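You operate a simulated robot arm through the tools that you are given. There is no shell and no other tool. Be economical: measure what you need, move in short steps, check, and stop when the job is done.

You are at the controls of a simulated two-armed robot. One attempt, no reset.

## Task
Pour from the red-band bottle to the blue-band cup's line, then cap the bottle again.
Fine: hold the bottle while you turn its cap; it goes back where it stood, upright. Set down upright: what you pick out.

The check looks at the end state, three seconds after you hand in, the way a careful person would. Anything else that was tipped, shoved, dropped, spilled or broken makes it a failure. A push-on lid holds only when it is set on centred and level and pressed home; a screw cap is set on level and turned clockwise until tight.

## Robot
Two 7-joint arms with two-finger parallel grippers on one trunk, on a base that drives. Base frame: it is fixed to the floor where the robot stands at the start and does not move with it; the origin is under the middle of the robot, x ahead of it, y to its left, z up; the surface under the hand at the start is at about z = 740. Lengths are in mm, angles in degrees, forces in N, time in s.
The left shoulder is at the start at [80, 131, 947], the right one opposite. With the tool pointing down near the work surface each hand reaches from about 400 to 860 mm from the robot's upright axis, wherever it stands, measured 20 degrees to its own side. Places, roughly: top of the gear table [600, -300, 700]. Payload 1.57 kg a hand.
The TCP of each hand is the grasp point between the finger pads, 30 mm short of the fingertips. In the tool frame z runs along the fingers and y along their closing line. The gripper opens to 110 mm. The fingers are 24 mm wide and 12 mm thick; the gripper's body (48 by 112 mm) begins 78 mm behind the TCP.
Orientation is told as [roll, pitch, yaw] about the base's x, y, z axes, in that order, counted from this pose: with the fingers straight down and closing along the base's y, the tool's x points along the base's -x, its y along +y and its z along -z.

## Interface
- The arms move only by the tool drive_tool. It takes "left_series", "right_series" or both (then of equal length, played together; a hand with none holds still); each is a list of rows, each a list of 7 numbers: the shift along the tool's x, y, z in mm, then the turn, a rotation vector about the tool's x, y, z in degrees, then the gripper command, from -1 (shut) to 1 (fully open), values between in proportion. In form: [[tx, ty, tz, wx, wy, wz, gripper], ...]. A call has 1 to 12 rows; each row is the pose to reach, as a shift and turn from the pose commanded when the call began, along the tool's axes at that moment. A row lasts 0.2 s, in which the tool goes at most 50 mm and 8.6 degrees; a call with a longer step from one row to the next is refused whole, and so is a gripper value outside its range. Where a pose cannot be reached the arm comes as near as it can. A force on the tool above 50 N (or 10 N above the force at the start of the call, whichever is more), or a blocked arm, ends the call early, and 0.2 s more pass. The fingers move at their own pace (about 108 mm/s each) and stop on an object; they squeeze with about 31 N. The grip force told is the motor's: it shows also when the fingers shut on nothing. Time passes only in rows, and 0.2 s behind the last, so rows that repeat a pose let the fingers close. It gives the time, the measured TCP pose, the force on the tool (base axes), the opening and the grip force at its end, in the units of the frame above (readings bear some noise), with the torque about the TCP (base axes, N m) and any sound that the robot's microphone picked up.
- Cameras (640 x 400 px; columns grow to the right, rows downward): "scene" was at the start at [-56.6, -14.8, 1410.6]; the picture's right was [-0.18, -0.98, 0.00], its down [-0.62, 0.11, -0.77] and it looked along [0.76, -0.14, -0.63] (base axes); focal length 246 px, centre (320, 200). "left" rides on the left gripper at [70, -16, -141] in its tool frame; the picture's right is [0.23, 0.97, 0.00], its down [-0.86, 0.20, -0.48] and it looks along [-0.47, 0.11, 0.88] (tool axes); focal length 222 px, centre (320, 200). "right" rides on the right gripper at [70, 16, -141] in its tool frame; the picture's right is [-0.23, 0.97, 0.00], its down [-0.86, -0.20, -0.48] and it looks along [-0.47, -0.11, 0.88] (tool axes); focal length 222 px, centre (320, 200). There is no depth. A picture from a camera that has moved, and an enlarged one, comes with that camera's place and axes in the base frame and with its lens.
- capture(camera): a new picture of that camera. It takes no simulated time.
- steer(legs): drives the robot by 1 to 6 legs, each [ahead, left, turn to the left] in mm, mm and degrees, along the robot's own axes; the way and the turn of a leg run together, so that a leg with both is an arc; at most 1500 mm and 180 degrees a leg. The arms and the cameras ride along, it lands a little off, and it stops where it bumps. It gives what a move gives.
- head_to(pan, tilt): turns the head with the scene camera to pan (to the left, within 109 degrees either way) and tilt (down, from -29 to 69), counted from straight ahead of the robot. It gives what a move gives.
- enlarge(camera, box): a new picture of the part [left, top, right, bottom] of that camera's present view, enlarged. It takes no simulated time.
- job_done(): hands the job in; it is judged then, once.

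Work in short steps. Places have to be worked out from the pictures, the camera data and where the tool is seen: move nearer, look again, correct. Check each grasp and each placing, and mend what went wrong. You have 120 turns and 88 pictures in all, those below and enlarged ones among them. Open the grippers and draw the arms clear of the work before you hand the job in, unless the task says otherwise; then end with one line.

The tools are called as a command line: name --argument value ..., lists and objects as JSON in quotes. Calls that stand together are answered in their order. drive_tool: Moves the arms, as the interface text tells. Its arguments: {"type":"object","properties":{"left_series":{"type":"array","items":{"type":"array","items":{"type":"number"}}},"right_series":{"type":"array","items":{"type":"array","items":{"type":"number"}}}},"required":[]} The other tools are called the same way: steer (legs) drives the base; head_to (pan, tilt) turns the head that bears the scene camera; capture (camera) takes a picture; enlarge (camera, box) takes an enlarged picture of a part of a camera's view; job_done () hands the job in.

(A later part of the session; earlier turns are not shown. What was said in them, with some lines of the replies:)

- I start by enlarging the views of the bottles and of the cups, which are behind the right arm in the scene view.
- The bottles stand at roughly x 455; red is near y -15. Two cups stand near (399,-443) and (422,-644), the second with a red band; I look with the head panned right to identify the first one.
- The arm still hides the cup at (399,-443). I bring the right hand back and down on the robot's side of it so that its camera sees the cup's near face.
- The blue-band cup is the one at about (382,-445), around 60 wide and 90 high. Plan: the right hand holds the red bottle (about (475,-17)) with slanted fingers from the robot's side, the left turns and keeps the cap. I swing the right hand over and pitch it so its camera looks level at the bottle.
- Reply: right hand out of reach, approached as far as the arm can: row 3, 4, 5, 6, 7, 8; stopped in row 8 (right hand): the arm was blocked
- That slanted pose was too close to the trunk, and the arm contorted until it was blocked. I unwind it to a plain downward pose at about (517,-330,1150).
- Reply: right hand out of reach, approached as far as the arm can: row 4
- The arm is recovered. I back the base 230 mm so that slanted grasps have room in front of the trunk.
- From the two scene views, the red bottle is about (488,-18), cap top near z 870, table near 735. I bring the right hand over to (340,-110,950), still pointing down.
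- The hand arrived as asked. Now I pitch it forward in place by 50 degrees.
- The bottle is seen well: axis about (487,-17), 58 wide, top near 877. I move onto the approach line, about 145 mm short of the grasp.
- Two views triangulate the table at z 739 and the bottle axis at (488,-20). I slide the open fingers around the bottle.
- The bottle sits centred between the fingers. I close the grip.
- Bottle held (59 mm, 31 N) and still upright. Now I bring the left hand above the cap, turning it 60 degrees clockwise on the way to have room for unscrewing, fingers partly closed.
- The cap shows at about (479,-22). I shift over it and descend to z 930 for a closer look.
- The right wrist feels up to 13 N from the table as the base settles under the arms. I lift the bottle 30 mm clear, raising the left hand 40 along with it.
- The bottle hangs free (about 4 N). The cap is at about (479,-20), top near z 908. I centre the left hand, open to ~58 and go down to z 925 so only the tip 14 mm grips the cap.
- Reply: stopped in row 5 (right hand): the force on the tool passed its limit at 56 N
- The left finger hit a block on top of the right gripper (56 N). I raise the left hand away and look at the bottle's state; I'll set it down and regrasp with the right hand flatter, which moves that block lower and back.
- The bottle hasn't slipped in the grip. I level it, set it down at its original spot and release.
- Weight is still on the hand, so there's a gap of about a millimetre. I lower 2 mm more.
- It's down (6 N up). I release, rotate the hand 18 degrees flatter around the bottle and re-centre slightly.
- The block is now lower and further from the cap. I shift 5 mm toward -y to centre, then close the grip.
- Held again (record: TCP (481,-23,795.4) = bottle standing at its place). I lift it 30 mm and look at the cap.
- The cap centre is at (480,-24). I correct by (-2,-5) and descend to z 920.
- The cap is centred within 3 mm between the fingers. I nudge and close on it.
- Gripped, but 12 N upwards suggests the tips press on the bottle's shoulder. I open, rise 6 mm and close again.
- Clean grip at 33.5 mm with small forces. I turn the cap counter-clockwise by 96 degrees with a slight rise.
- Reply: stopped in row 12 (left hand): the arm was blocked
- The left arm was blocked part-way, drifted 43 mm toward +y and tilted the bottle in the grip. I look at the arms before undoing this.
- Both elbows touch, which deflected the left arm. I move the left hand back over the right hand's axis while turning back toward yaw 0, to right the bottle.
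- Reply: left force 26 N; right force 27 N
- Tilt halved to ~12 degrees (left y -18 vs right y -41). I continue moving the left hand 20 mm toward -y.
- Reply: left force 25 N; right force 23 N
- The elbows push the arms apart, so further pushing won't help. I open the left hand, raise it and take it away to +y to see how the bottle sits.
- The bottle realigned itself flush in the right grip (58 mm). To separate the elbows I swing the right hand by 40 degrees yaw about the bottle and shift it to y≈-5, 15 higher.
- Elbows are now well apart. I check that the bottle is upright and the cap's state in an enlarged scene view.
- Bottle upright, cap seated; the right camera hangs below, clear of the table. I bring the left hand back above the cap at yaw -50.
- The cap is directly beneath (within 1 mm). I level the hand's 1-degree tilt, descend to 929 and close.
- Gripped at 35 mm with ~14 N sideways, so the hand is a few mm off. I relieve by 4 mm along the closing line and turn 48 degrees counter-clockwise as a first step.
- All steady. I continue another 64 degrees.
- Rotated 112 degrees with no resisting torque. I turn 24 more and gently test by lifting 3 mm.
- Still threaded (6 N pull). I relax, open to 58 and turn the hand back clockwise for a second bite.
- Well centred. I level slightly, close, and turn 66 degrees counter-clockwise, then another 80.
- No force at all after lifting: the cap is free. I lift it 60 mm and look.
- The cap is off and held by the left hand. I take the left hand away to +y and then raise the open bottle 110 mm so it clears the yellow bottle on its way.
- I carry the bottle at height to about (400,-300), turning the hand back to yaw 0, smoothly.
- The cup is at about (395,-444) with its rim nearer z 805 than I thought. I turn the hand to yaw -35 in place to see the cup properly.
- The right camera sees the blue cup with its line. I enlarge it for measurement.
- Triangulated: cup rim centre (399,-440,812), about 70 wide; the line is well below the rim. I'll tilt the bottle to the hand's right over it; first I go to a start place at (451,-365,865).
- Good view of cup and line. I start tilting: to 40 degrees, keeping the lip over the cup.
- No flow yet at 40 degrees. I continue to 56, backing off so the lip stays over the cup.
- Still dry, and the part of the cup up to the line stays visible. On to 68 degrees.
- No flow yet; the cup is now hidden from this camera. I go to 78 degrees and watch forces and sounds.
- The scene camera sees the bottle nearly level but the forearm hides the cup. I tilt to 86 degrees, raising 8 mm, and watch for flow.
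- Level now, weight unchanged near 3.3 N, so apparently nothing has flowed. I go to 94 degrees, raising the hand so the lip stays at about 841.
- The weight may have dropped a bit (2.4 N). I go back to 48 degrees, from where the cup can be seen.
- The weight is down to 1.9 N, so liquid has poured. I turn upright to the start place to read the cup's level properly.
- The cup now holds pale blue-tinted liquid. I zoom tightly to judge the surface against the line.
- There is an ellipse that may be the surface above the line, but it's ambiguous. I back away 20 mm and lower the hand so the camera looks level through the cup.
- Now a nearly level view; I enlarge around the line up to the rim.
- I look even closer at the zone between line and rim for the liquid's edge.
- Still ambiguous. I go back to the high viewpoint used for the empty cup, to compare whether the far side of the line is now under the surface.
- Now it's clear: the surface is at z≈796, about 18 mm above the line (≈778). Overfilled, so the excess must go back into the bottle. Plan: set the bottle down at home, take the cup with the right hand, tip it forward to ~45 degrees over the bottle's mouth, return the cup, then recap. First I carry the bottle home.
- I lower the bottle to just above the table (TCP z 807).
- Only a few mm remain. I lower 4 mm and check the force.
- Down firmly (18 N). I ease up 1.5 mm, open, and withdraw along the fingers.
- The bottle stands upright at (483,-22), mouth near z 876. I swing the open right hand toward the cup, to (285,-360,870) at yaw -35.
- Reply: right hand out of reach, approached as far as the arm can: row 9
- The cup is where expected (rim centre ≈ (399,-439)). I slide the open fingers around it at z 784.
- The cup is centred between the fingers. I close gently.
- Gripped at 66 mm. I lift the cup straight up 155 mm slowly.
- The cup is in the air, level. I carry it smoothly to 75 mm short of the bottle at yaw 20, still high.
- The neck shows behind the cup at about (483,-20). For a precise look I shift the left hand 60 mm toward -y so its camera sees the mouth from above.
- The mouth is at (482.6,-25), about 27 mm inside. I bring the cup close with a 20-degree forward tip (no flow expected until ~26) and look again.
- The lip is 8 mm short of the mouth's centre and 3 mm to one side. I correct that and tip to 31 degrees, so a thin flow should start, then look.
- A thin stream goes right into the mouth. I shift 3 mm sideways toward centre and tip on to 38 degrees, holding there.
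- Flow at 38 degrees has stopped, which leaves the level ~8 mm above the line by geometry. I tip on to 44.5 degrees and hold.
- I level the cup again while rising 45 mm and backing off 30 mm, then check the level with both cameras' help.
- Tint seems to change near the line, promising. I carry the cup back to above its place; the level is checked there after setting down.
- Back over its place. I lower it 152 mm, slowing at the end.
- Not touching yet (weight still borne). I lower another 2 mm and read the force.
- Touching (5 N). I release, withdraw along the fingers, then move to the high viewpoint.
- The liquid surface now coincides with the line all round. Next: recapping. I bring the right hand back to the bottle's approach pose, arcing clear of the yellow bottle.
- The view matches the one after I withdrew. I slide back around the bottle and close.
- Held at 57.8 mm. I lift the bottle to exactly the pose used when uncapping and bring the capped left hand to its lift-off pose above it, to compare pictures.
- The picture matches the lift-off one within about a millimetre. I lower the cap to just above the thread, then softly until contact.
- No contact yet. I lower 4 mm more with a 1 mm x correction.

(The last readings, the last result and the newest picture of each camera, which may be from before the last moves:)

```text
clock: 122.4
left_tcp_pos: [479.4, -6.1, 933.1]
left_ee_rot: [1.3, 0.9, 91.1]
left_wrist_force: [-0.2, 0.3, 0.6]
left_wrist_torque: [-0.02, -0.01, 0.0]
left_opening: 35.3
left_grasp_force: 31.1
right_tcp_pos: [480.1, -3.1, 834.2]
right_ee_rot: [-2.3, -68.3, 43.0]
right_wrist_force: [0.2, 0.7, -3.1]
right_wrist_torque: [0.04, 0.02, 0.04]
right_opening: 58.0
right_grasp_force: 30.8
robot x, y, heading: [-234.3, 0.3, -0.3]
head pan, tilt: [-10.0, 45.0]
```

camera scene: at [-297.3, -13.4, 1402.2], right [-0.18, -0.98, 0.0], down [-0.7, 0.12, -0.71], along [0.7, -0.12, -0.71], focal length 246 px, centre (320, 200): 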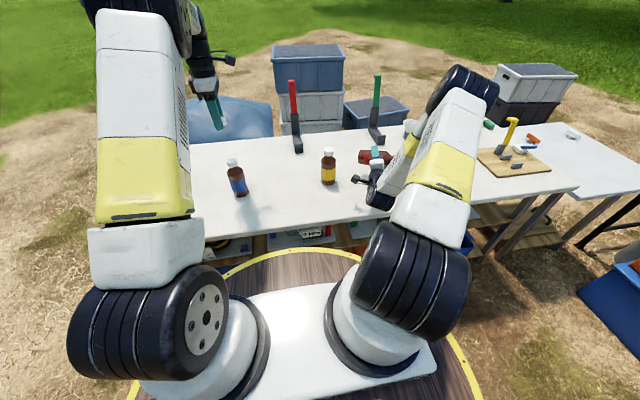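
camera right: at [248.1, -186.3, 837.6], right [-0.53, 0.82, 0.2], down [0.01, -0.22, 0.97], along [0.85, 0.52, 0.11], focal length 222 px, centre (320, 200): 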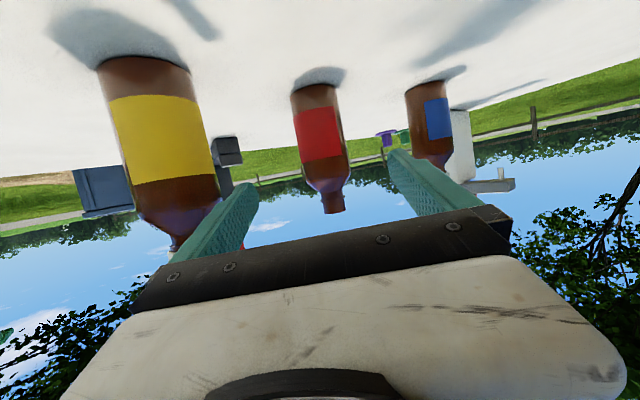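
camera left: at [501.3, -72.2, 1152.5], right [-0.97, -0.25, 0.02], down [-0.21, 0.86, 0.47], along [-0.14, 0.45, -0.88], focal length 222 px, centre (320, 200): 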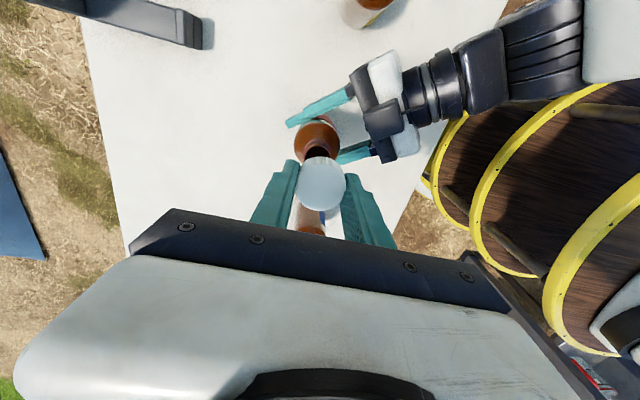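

Still no contact; another 3 mm.

drive_tool --left_series '[[0, 0, 1, 0, 0, 0, -1], [0, 0, 2, 0, 0, 0, -1], [0, 0, 3, 0, 0, 0, -1], [0, 0, 3, 0, 0, 0, -1]]'

enlarge --camera "scene" --box '[230, 100, 350, 200]'

```text
clock: 123.4
left_tcp_pos: [479.7, -3.4, 928.7]
left_ee_rot: [1.3, 0.9, 91.1]
left_wrist_force: [-0.4, 0.3, 0.3]
left_wrist_torque: [-0.01, 0.01, -0.01]
left_opening: 35.2
left_grasp_force: 30.9
right_tcp_pos: [482.1, -2.9, 833.1]
right_ee_rot: [-2.3, -68.2, 42.9]
right_wrist_force: [-0.8, 0.6, -2.5]
right_wrist_torque: [0.0, 0.02, 0.0]
right_opening: 57.8
right_grasp_force: 30.5
robot x, y, heading: [-238.9, 4.8, -0.2]
head pan, tilt: [-10.0, 45.0]
```

```text
4.00 times, centred on (290, 150) of scene
camera zoom: at [-297.2, -13.4, 1402.2], right [-0.18, -0.98, 0.0], down [-0.7, 0.12, -0.71], along [0.7, -0.12, -0.71], focal length 986 px, centre (440, 400)
```

zoom: 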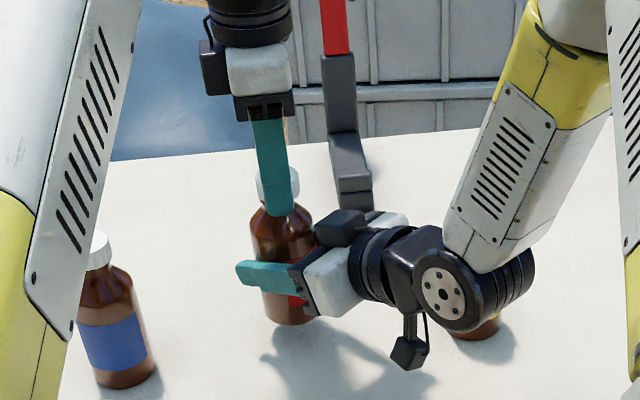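

Cap is around the neck but with no force yet. I continue down 3 mm.

drive_tool --left_series '[[0, 0, 1, 0, 0, 0, -1], [0, 0, 2, 0, 0, 0, -1], [0, 0, 3, 0, 0, 0, -1], [0, 0, 3, 0, 0, 0, -1]]'

```text
clock: 124.4
left_tcp_pos: [479.1, -2.6, 926.6]
left_ee_rot: [1.1, 0.9, 91.2]
left_wrist_force: [0.8, 1.1, 4.5]
left_wrist_torque: [-0.04, -0.08, 0.01]
left_opening: 35.3
left_grasp_force: 30.7
right_tcp_pos: [481.3, -3.6, 832.2]
right_ee_rot: [-2.2, -68.1, 42.8]
right_wrist_force: [-0.3, -0.1, -9.1]
right_wrist_torque: [0.05, 0.01, -0.01]
right_opening: 57.6
right_grasp_force: 30.7
robot x, y, heading: [-238.4, 0.1, -0.3]
head pan, tilt: [-10.0, 45.0]
```

Contact at about 5 N, level. I turn clockwise 98 degrees, following down slightly.

drive_tool --left_series '[[0, 0, 0.1, 0, 0, 8.2, -1], [0, 0, 0.2, 0, 0, 16.4, -1], [0, 0, 0.3, 0, 0, 24.6, -1], [0, 0, 0.4, 0, 0, 32.8, -1], [0, 0, 0.5, 0, 0, 41, -1], [0, 0, 0.6, 0, 0, 49.2, -1], [0, 0, 0.7, 0, 0, 57.4, -1], [0, 0, 0.8, 0, 0, 65.6, -1], [0, 0, 0.9, 0, 0, 73.8, -1], [0, 0, 1, 0, 0, 82, -1], [0, 0, 1.1, 0, 0, 90.2, -1], [0, 0, 1.2, 0, 0, 98.4, -1]]'

```text
clock: 127.0
left_tcp_pos: [479.5, -4.6, 925.5]
left_ee_rot: [-1.0, 1.1, -7.4]
left_wrist_force: [3.5, 9.3, 11.4]
left_wrist_torque: [0.41, -0.16, 0.02]
left_opening: 35.0
left_grasp_force: 31.4
right_tcp_pos: [481.0, -3.2, 833.7]
right_ee_rot: [-2.3, -68.2, 42.9]
right_wrist_force: [-4.2, -8.2, -15.4]
right_wrist_torque: [0.45, -0.21, 0.03]
right_opening: 57.7
right_grasp_force: 31.0
robot x, y, heading: [-230.6, 1.5, 0.1]
head pan, tilt: [-10.0, 45.0]
```

Some axial load, no resistance to turning. I turn another 49 degrees, then open and turn back for a second bite.

drive_tool --left_series '[[0, 0, 0, 0, 0, 8.2, -1], [0, 0, 0, 0, 0, 16.4, -1], [0, 0, 0, 0, 0, 24.6, -1], [0, 0, 0, 0, 0, 32.8, -1], [0, 0, 0, 0, 0, 41, -1], [0, 0, 0, 0, 0, 49.2, -1]]'

drive_tool --left_series '[[0, 0, 0, 0, 0, 0, -0.4], [0, 0, 0, 0, 0, 0, 0.06], [0, 0, -1, 0, 0, 0, 0.06], [0, 0, -3, 0, 0, -8.4, 0.06], [0, 0, -3, 0, 0, -16.8, 0.06], [0, 0, -3, 0, 0, -25.2, 0.06], [0, 0, -3, 0, 0, -33.6, 0.06], [0, 0, -3, 0, 0, -42, 0.06], [0, 0, -3, 0, 0, -50.4, 0.06], [0, 0, -3, 0, 0, -58.8, 0.06], [0, 0, -3, 0, 0, -67.2, 0.06], [0, 0, -3, 0, 0, -75.6, 0.06]]'

drive_tool --left_series '[[0, 0, 0, 0, 0, -8.4, 0.06], [0, 0, 0, 0, 0, -16.8, 0.06], [0, 0, 0, 0, 0, -25.2, 0.06], [0, 0, 0, 0, 0, -33.6, 0.06], [0, 0, 0, 0, 0, -42, 0.06], [0, 0, 0, 0, 0, -50.4, 0.06], [0, 0, 0, 0, 0, -58.8, 0.06], [0, 0, 0, 0, 0, -67.2, 0.06]]'

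capture --camera "left"

```text
clock: 128.4
left_tcp_pos: [480.0, -3.6, 924.9]
left_ee_rot: [-1.5, -0.1, -56.6]
left_wrist_force: [0.8, 7.2, 5.0]
left_wrist_torque: [0.83, 0.26, 0.01]
left_opening: 35.0
left_grasp_force: 30.5
right_tcp_pos: [481.4, -3.3, 834.1]
right_ee_rot: [-2.4, -68.1, 43.0]
right_wrist_force: [0.4, -8.3, -7.5]
right_wrist_torque: [-0.11, -0.22, 0.0]
right_opening: 57.9
right_grasp_force: 30.9
robot x, y, heading: [-236.4, 1.3, -0.1]
head pan, tilt: [-10.0, 45.0]
```

```text
clock: 131.0
left_tcp_pos: [480.9, -4.2, 928.6]
left_ee_rot: [-0.5, 1.5, 19.3]
left_wrist_force: [-0.1, 0.3, -0.6]
left_wrist_torque: [-0.01, 0.01, -0.01]
left_opening: 58.4
left_grasp_force: 0.0
right_tcp_pos: [481.5, -2.7, 833.4]
right_ee_rot: [-2.3, -68.2, 42.9]
right_wrist_force: [0.4, -0.2, -3.3]
right_wrist_torque: [-0.01, 0.01, -0.03]
right_opening: 57.6
right_grasp_force: 31.7
robot x, y, heading: [-236.8, -3.7, -0.2]
head pan, tilt: [-10.0, 45.0]
```

```text
clock: 132.8
left_tcp_pos: [480.8, -5.5, 928.9]
left_ee_rot: [1.0, 0.9, 86.5]
left_wrist_force: [0.2, 0.8, -0.1]
left_wrist_torque: [-0.02, 0.0, 0.03]
left_opening: 58.3
left_grasp_force: 0.0
right_tcp_pos: [481.3, -3.6, 834.0]
right_ee_rot: [-2.3, -68.2, 42.8]
right_wrist_force: [1.2, -0.4, -2.4]
right_wrist_torque: [-0.02, 0.0, 0.01]
right_opening: 57.8
right_grasp_force: 31.4
robot x, y, heading: [-236.5, -1.3, -0.1]
head pan, tilt: [-10.0, 45.0]
```

```text
5 pictures are left
camera left: at [494.7, -73.0, 1071.5], right [-0.99, -0.17, 0.02], down [-0.14, 0.87, 0.47], along [-0.1, 0.46, -0.88], focal length 222 px, centre (320, 200)
```

left: 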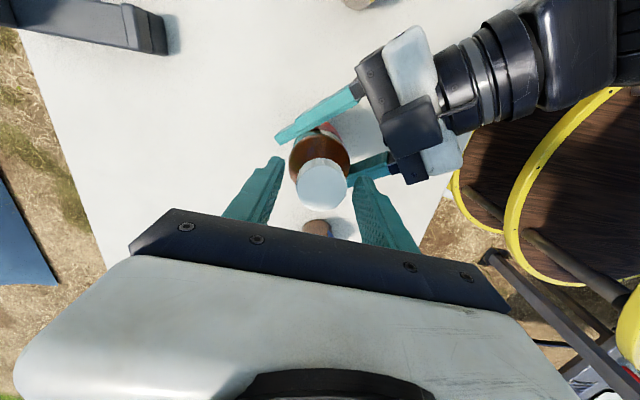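

The cap sits level and centred. I close and turn clockwise again, watching the torque.

drive_tool --left_series '[[0, 1, 1, 0, 0, 0, -0.3], [0, 1, 1, 0, 0, 0, -0.6], [0, 1, 1, 0, 0, 0, -1], [0, 1, 1, 0, 0, 0, -1], [0, 1, 1.1, 0, 0, 8.2, -1], [0, 1, 1.2, 0, 0, 16.4, -1], [0, 1, 1.3, 0, 0, 24.6, -1], [0, 1, 1.4, 0, 0, 32.8, -1], [0, 1, 1.5, 0, 0, 41, -1], [0, 1, 1.6, 0, 0, 49.2, -1], [0, 1, 1.7, 0, 0, 57.4, -1], [0, 1, 1.8, 0, 0, 65.6, -1]]'

drive_tool --left_series '[[0, 0, 0.1, 0, 0, 8.2, -1], [0, 0, 0.2, 0, 0, 16.4, -1], [0, 0, 0.3, 0, 0, 24.6, -1], [0, 0, 0.4, 0, 0, 32.8, -1], [0, 0, 0.5, 0, 0, 41, -1], [0, 0, 0.5, 0, 0, 49.2, -1], [0, 0, 0.5, 0, 0, 57.4, -1], [0, 0, 0.5, 0, 0, 65.6, -1], [0, 0, 0.5, 0, 0, 73.8, -1]]'

```text
clock: 135.4
left_tcp_pos: [478.0, -4.8, 926.3]
left_ee_rot: [-0.5, 1.4, 20.7]
left_wrist_force: [-0.3, 0.9, 2.0]
left_wrist_torque: [-0.02, 0.05, 0.42]
left_opening: 34.4
left_grasp_force: 30.7
right_tcp_pos: [481.9, -2.9, 833.5]
right_ee_rot: [-2.3, -68.2, 42.9]
right_wrist_force: [-0.5, -0.8, -5.1]
right_wrist_torque: [-0.03, -0.03, -0.42]
right_opening: 57.8
right_grasp_force: 30.4
robot x, y, heading: [-238.1, -1.1, -0.2]
head pan, tilt: [-10.0, 45.0]
```

```text
clock: 137.4
left_tcp_pos: [477.2, -2.7, 925.6]
left_ee_rot: [-1.4, -0.1, -53.3]
left_wrist_force: [3.3, 4.0, 0.3]
left_wrist_torque: [0.11, -0.01, 0.38]
left_opening: 34.1
left_grasp_force: 30.8
right_tcp_pos: [482.0, -4.4, 834.7]
right_ee_rot: [-2.3, -68.2, 42.9]
right_wrist_force: [-1.1, -3.3, -3.0]
right_wrist_torque: [0.24, -0.25, -0.39]
right_opening: 57.5
right_grasp_force: 31.7
robot x, y, heading: [-238.3, 0.1, -0.2]
head pan, tilt: [-10.0, 45.0]
```

Resisting torque of about 0.4 N m at both readings: the cap is tight and the fingers slip. I open the left hand, raise it and move it away, then inspect.

drive_tool --left_series '[[0, 0, 0, 0, 0, 0, -0.4], [0, 0, 0, 0, 0, 0, 0.06], [0, 0, 0, 0, 0, 0, 0.06], [0, 0, -20, 0, 0, 0, 0.06], [0, 0, -55, 0, 0, 0, 0.06], [0, 0, -95, 0, 0, 0, 0.06], [20, 10, -125, 0, 0, 0, 0.06], [60, 30, -130, 0, 0, 0, 0.06], [100, 55, -130, 0, 0, 0, 0.06], [130, 75, -130, 0, 0, 0, 0.06]]'

enlarge --camera "scene" --box '[230, 110, 350, 200]'

```text
clock: 139.6
left_tcp_pos: [461.5, 148.0, 1051.3]
left_ee_rot: [-1.6, -0.1, -53.1]
left_wrist_force: [-0.5, -0.3, 0.7]
left_wrist_torque: [0.04, 0.04, 0.0]
left_opening: 58.1
left_grasp_force: 0.0
right_tcp_pos: [481.9, -4.0, 833.8]
right_ee_rot: [-2.3, -68.2, 42.8]
right_wrist_force: [-0.3, -0.6, -2.3]
right_wrist_torque: [0.0, -0.01, 0.02]
right_opening: 57.8
right_grasp_force: 31.1
robot x, y, heading: [-234.5, -1.1, -0.2]
head pan, tilt: [-10.0, 45.0]
```

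```text
4.44 times, centred on (290, 155) of scene
camera zoom: at [-297.2, -13.7, 1402.2], right [-0.18, -0.98, 0.0], down [-0.7, 0.13, -0.71], along [0.7, -0.12, -0.71], focal length 1095 px, centre (453, 400)
```

zoom: 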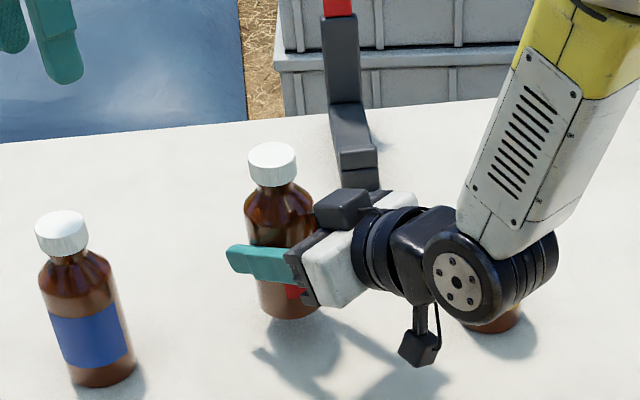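

Cap on, level and tight. I carry the bottle back down to its home place at (482,-21), stopping just above the table.

drive_tool --right_series '[[3, -5, -3, 0, 0, 0, -1], [8, -12.5, -6, 0, 0, 0, -1], [18, -12.5, -3, 0, 0, 0, -1], [26, -12.5, -0.5, 0, 0, 0, -1], [30, -12.5, 0.9, 0, 0, 0, -1], [30, -12.5, 0.9, 0, 0, 0, -1]]'

drive_tool --right_series '[[0.9, 0, 0.4, 0, 0, 0, -1], [1.9, 0, 0.7, 0, 0, 0, -1], [1.9, 0, 0.7, 0, 0, 0, -1]]'

```text
clock: 141.0
left_tcp_pos: [461.8, 148.0, 1051.9]
left_ee_rot: [-1.5, 0.0, -53.1]
left_wrist_force: [0.0, 0.0, -0.3]
left_wrist_torque: [0.01, -0.01, 0.0]
left_opening: 58.5
left_grasp_force: 0.2
right_tcp_pos: [483.3, -20.9, 807.2]
right_ee_rot: [-2.4, -68.2, 43.0]
right_wrist_force: [-1.7, -0.9, 2.6]
right_wrist_torque: [0.01, 0.22, 0.02]
right_opening: 57.8
right_grasp_force: 31.6
robot x, y, heading: [-237.0, -0.3, -0.1]
head pan, tilt: [-10.0, 45.0]
```

```text
clock: 141.8
left_tcp_pos: [461.9, 148.0, 1053.4]
left_ee_rot: [-1.5, 0.1, -53.0]
left_wrist_force: [-0.4, 0.1, -0.2]
left_wrist_torque: [0.03, 0.0, 0.01]
left_opening: 58.6
left_grasp_force: 0.0
right_tcp_pos: [484.0, -21.2, 806.5]
right_ee_rot: [-2.6, -68.5, 43.1]
right_wrist_force: [2.3, 0.4, 19.1]
right_wrist_torque: [0.13, 0.41, -0.04]
right_opening: 57.8
right_grasp_force: 30.7
robot x, y, heading: [-240.1, 0.9, -0.3]
head pan, tilt: [-10.0, 45.0]
```

The bottle is on the table (19 N). I ease up 1.5 mm, open and withdraw along the fingers, and look.

drive_tool --right_series '[[-1.4, 0, -0.5, 0, 0, 0, -1], [-1.4, 0, -0.5, 0, 0, 0, -0.2], [-1.4, 0, -0.5, 0, 0, 0, 0.4], [-1.4, 0, -0.5, 0, 0, 0, 1], [-1.4, 0, -8, 0, 0, 0, 1], [-1.4, 0, -30, 0, 0, 0, 1], [-1.4, 0, -65, 0, 0, 0, 1], [-1.4, 0, -105, 0, 0, 0, 1], [-1.4, 0, -145, 0, 0, 0, 1]]'

capture --camera "right"

```text
clock: 143.8
left_tcp_pos: [462.2, 147.6, 1052.3]
left_ee_rot: [-1.5, 0.1, -53.0]
left_wrist_force: [0.4, -0.1, -0.5]
left_wrist_torque: [0.0, 0.04, 0.01]
left_opening: 58.3
left_grasp_force: 0.1
right_tcp_pos: [380.6, -103.2, 858.6]
right_ee_rot: [-2.4, -68.1, 43.0]
right_wrist_force: [-0.9, 0.2, 0.1]
right_wrist_torque: [0.02, 0.01, 0.0]
right_opening: 109.9
right_grasp_force: 0.0
robot x, y, heading: [-236.5, -2.3, -0.1]
head pan, tilt: [-10.0, 45.0]
```

```text
3 pictures are left
camera right: at [251.2, -194.5, 843.5], right [-0.57, 0.79, 0.2], down [0.02, -0.22, 0.97], along [0.82, 0.56, 0.11], focal length 222 px, centre (320, 200)
```

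right: 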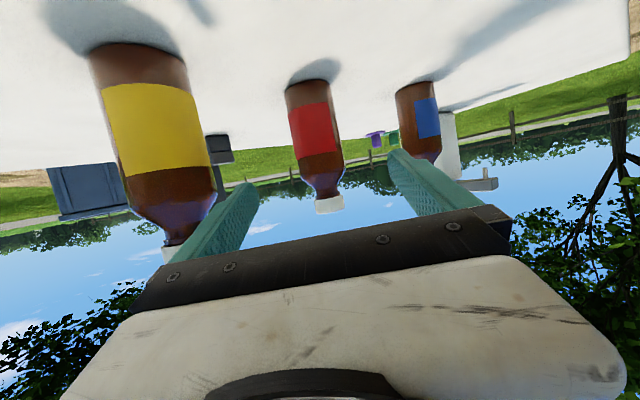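

The bottle stands upright, capped, at its place. I raise both arms clear of the work and take a last look.

drive_tool --right_series '[[-25, 0, -20, 0, 0, 0, 1], [-60, -1, -35, 0, 0, 0, 1], [-100, -2, -50, 0, 0, 0, 1], [-140, -2, -65, 0, 0, 0, 1], [-167, -3, -75, 0, 0, 0, 1]]' --left_series '[[0, 0, -25, 0, 0, 0, 0.06], [0, 0, -55, 0, 0, 0, 0.06], [15, 10, -80, 0, 0, 0, 0.06], [35, 20, -90, 0, 0, 0, 0.06], [50, 30, -90, 0, 0, 0, 0.06]]'

capture --camera "scene"

```text
clock: 145.0
left_tcp_pos: [460.1, 207.2, 1144.5]
left_ee_rot: [-1.5, 0.1, -53.0]
left_wrist_force: [0.2, 0.2, -0.5]
left_wrist_torque: [0.0, -0.01, -0.01]
left_opening: 58.3
left_grasp_force: 0.1
right_tcp_pos: [374.8, -110.4, 1040.4]
right_ee_rot: [-2.3, -68.2, 42.7]
right_wrist_force: [1.5, -0.7, 0.2]
right_wrist_torque: [0.01, -0.01, 0.02]
right_opening: 109.9
right_grasp_force: 0.1
robot x, y, heading: [-236.9, -1.9, -0.2]
head pan, tilt: [-10.0, 45.0]
```

```text
2 pictures are left
camera scene: at [-297.1, -13.6, 1402.2], right [-0.18, -0.98, 0.0], down [-0.7, 0.12, -0.71], along [0.7, -0.12, -0.71], focal length 246 px, centre (320, 200)
```

scene: 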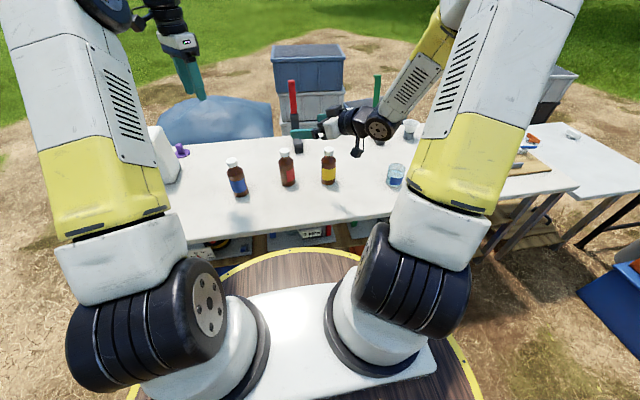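

Everything stands in place: the red bottle is capped at its spot, the blue cup is filled to its line, and the other items look undisturbed. I open the left gripper fully and hand in.

drive_tool --left_series '[[0, 0, 0, 0, 0, 0, 0.6], [0, 0, 0, 0, 0, 0, 1], [0, 0, 0, 0, 0, 0, 1]]'

job_done

```text
clock: 145.8
left_tcp_pos: [461.1, 207.6, 1143.9]
left_ee_rot: [-1.5, 0.0, -53.1]
left_wrist_force: [-0.3, 0.4, 0.6]
left_wrist_torque: [0.04, -0.02, 0.01]
left_opening: 110.1
left_grasp_force: 0.1
right_tcp_pos: [374.9, -110.2, 1039.9]
right_ee_rot: [-2.3, -68.2, 42.8]
right_wrist_force: [0.8, 0.5, 0.5]
right_wrist_torque: [0.0, -0.02, 0.01]
right_opening: 110.2
right_grasp_force: 0.0
robot x, y, heading: [-239.1, -2.0, -0.1]
head pan, tilt: [-10.0, 45.0]
```

```text
The job is handed in.
```

The blue-band cup is filled to its line and back where it stood, after I overfilled it and tipped the excess back into the bottle; the red-band bottle is capped tight and upright at its place, and I saw no spills.
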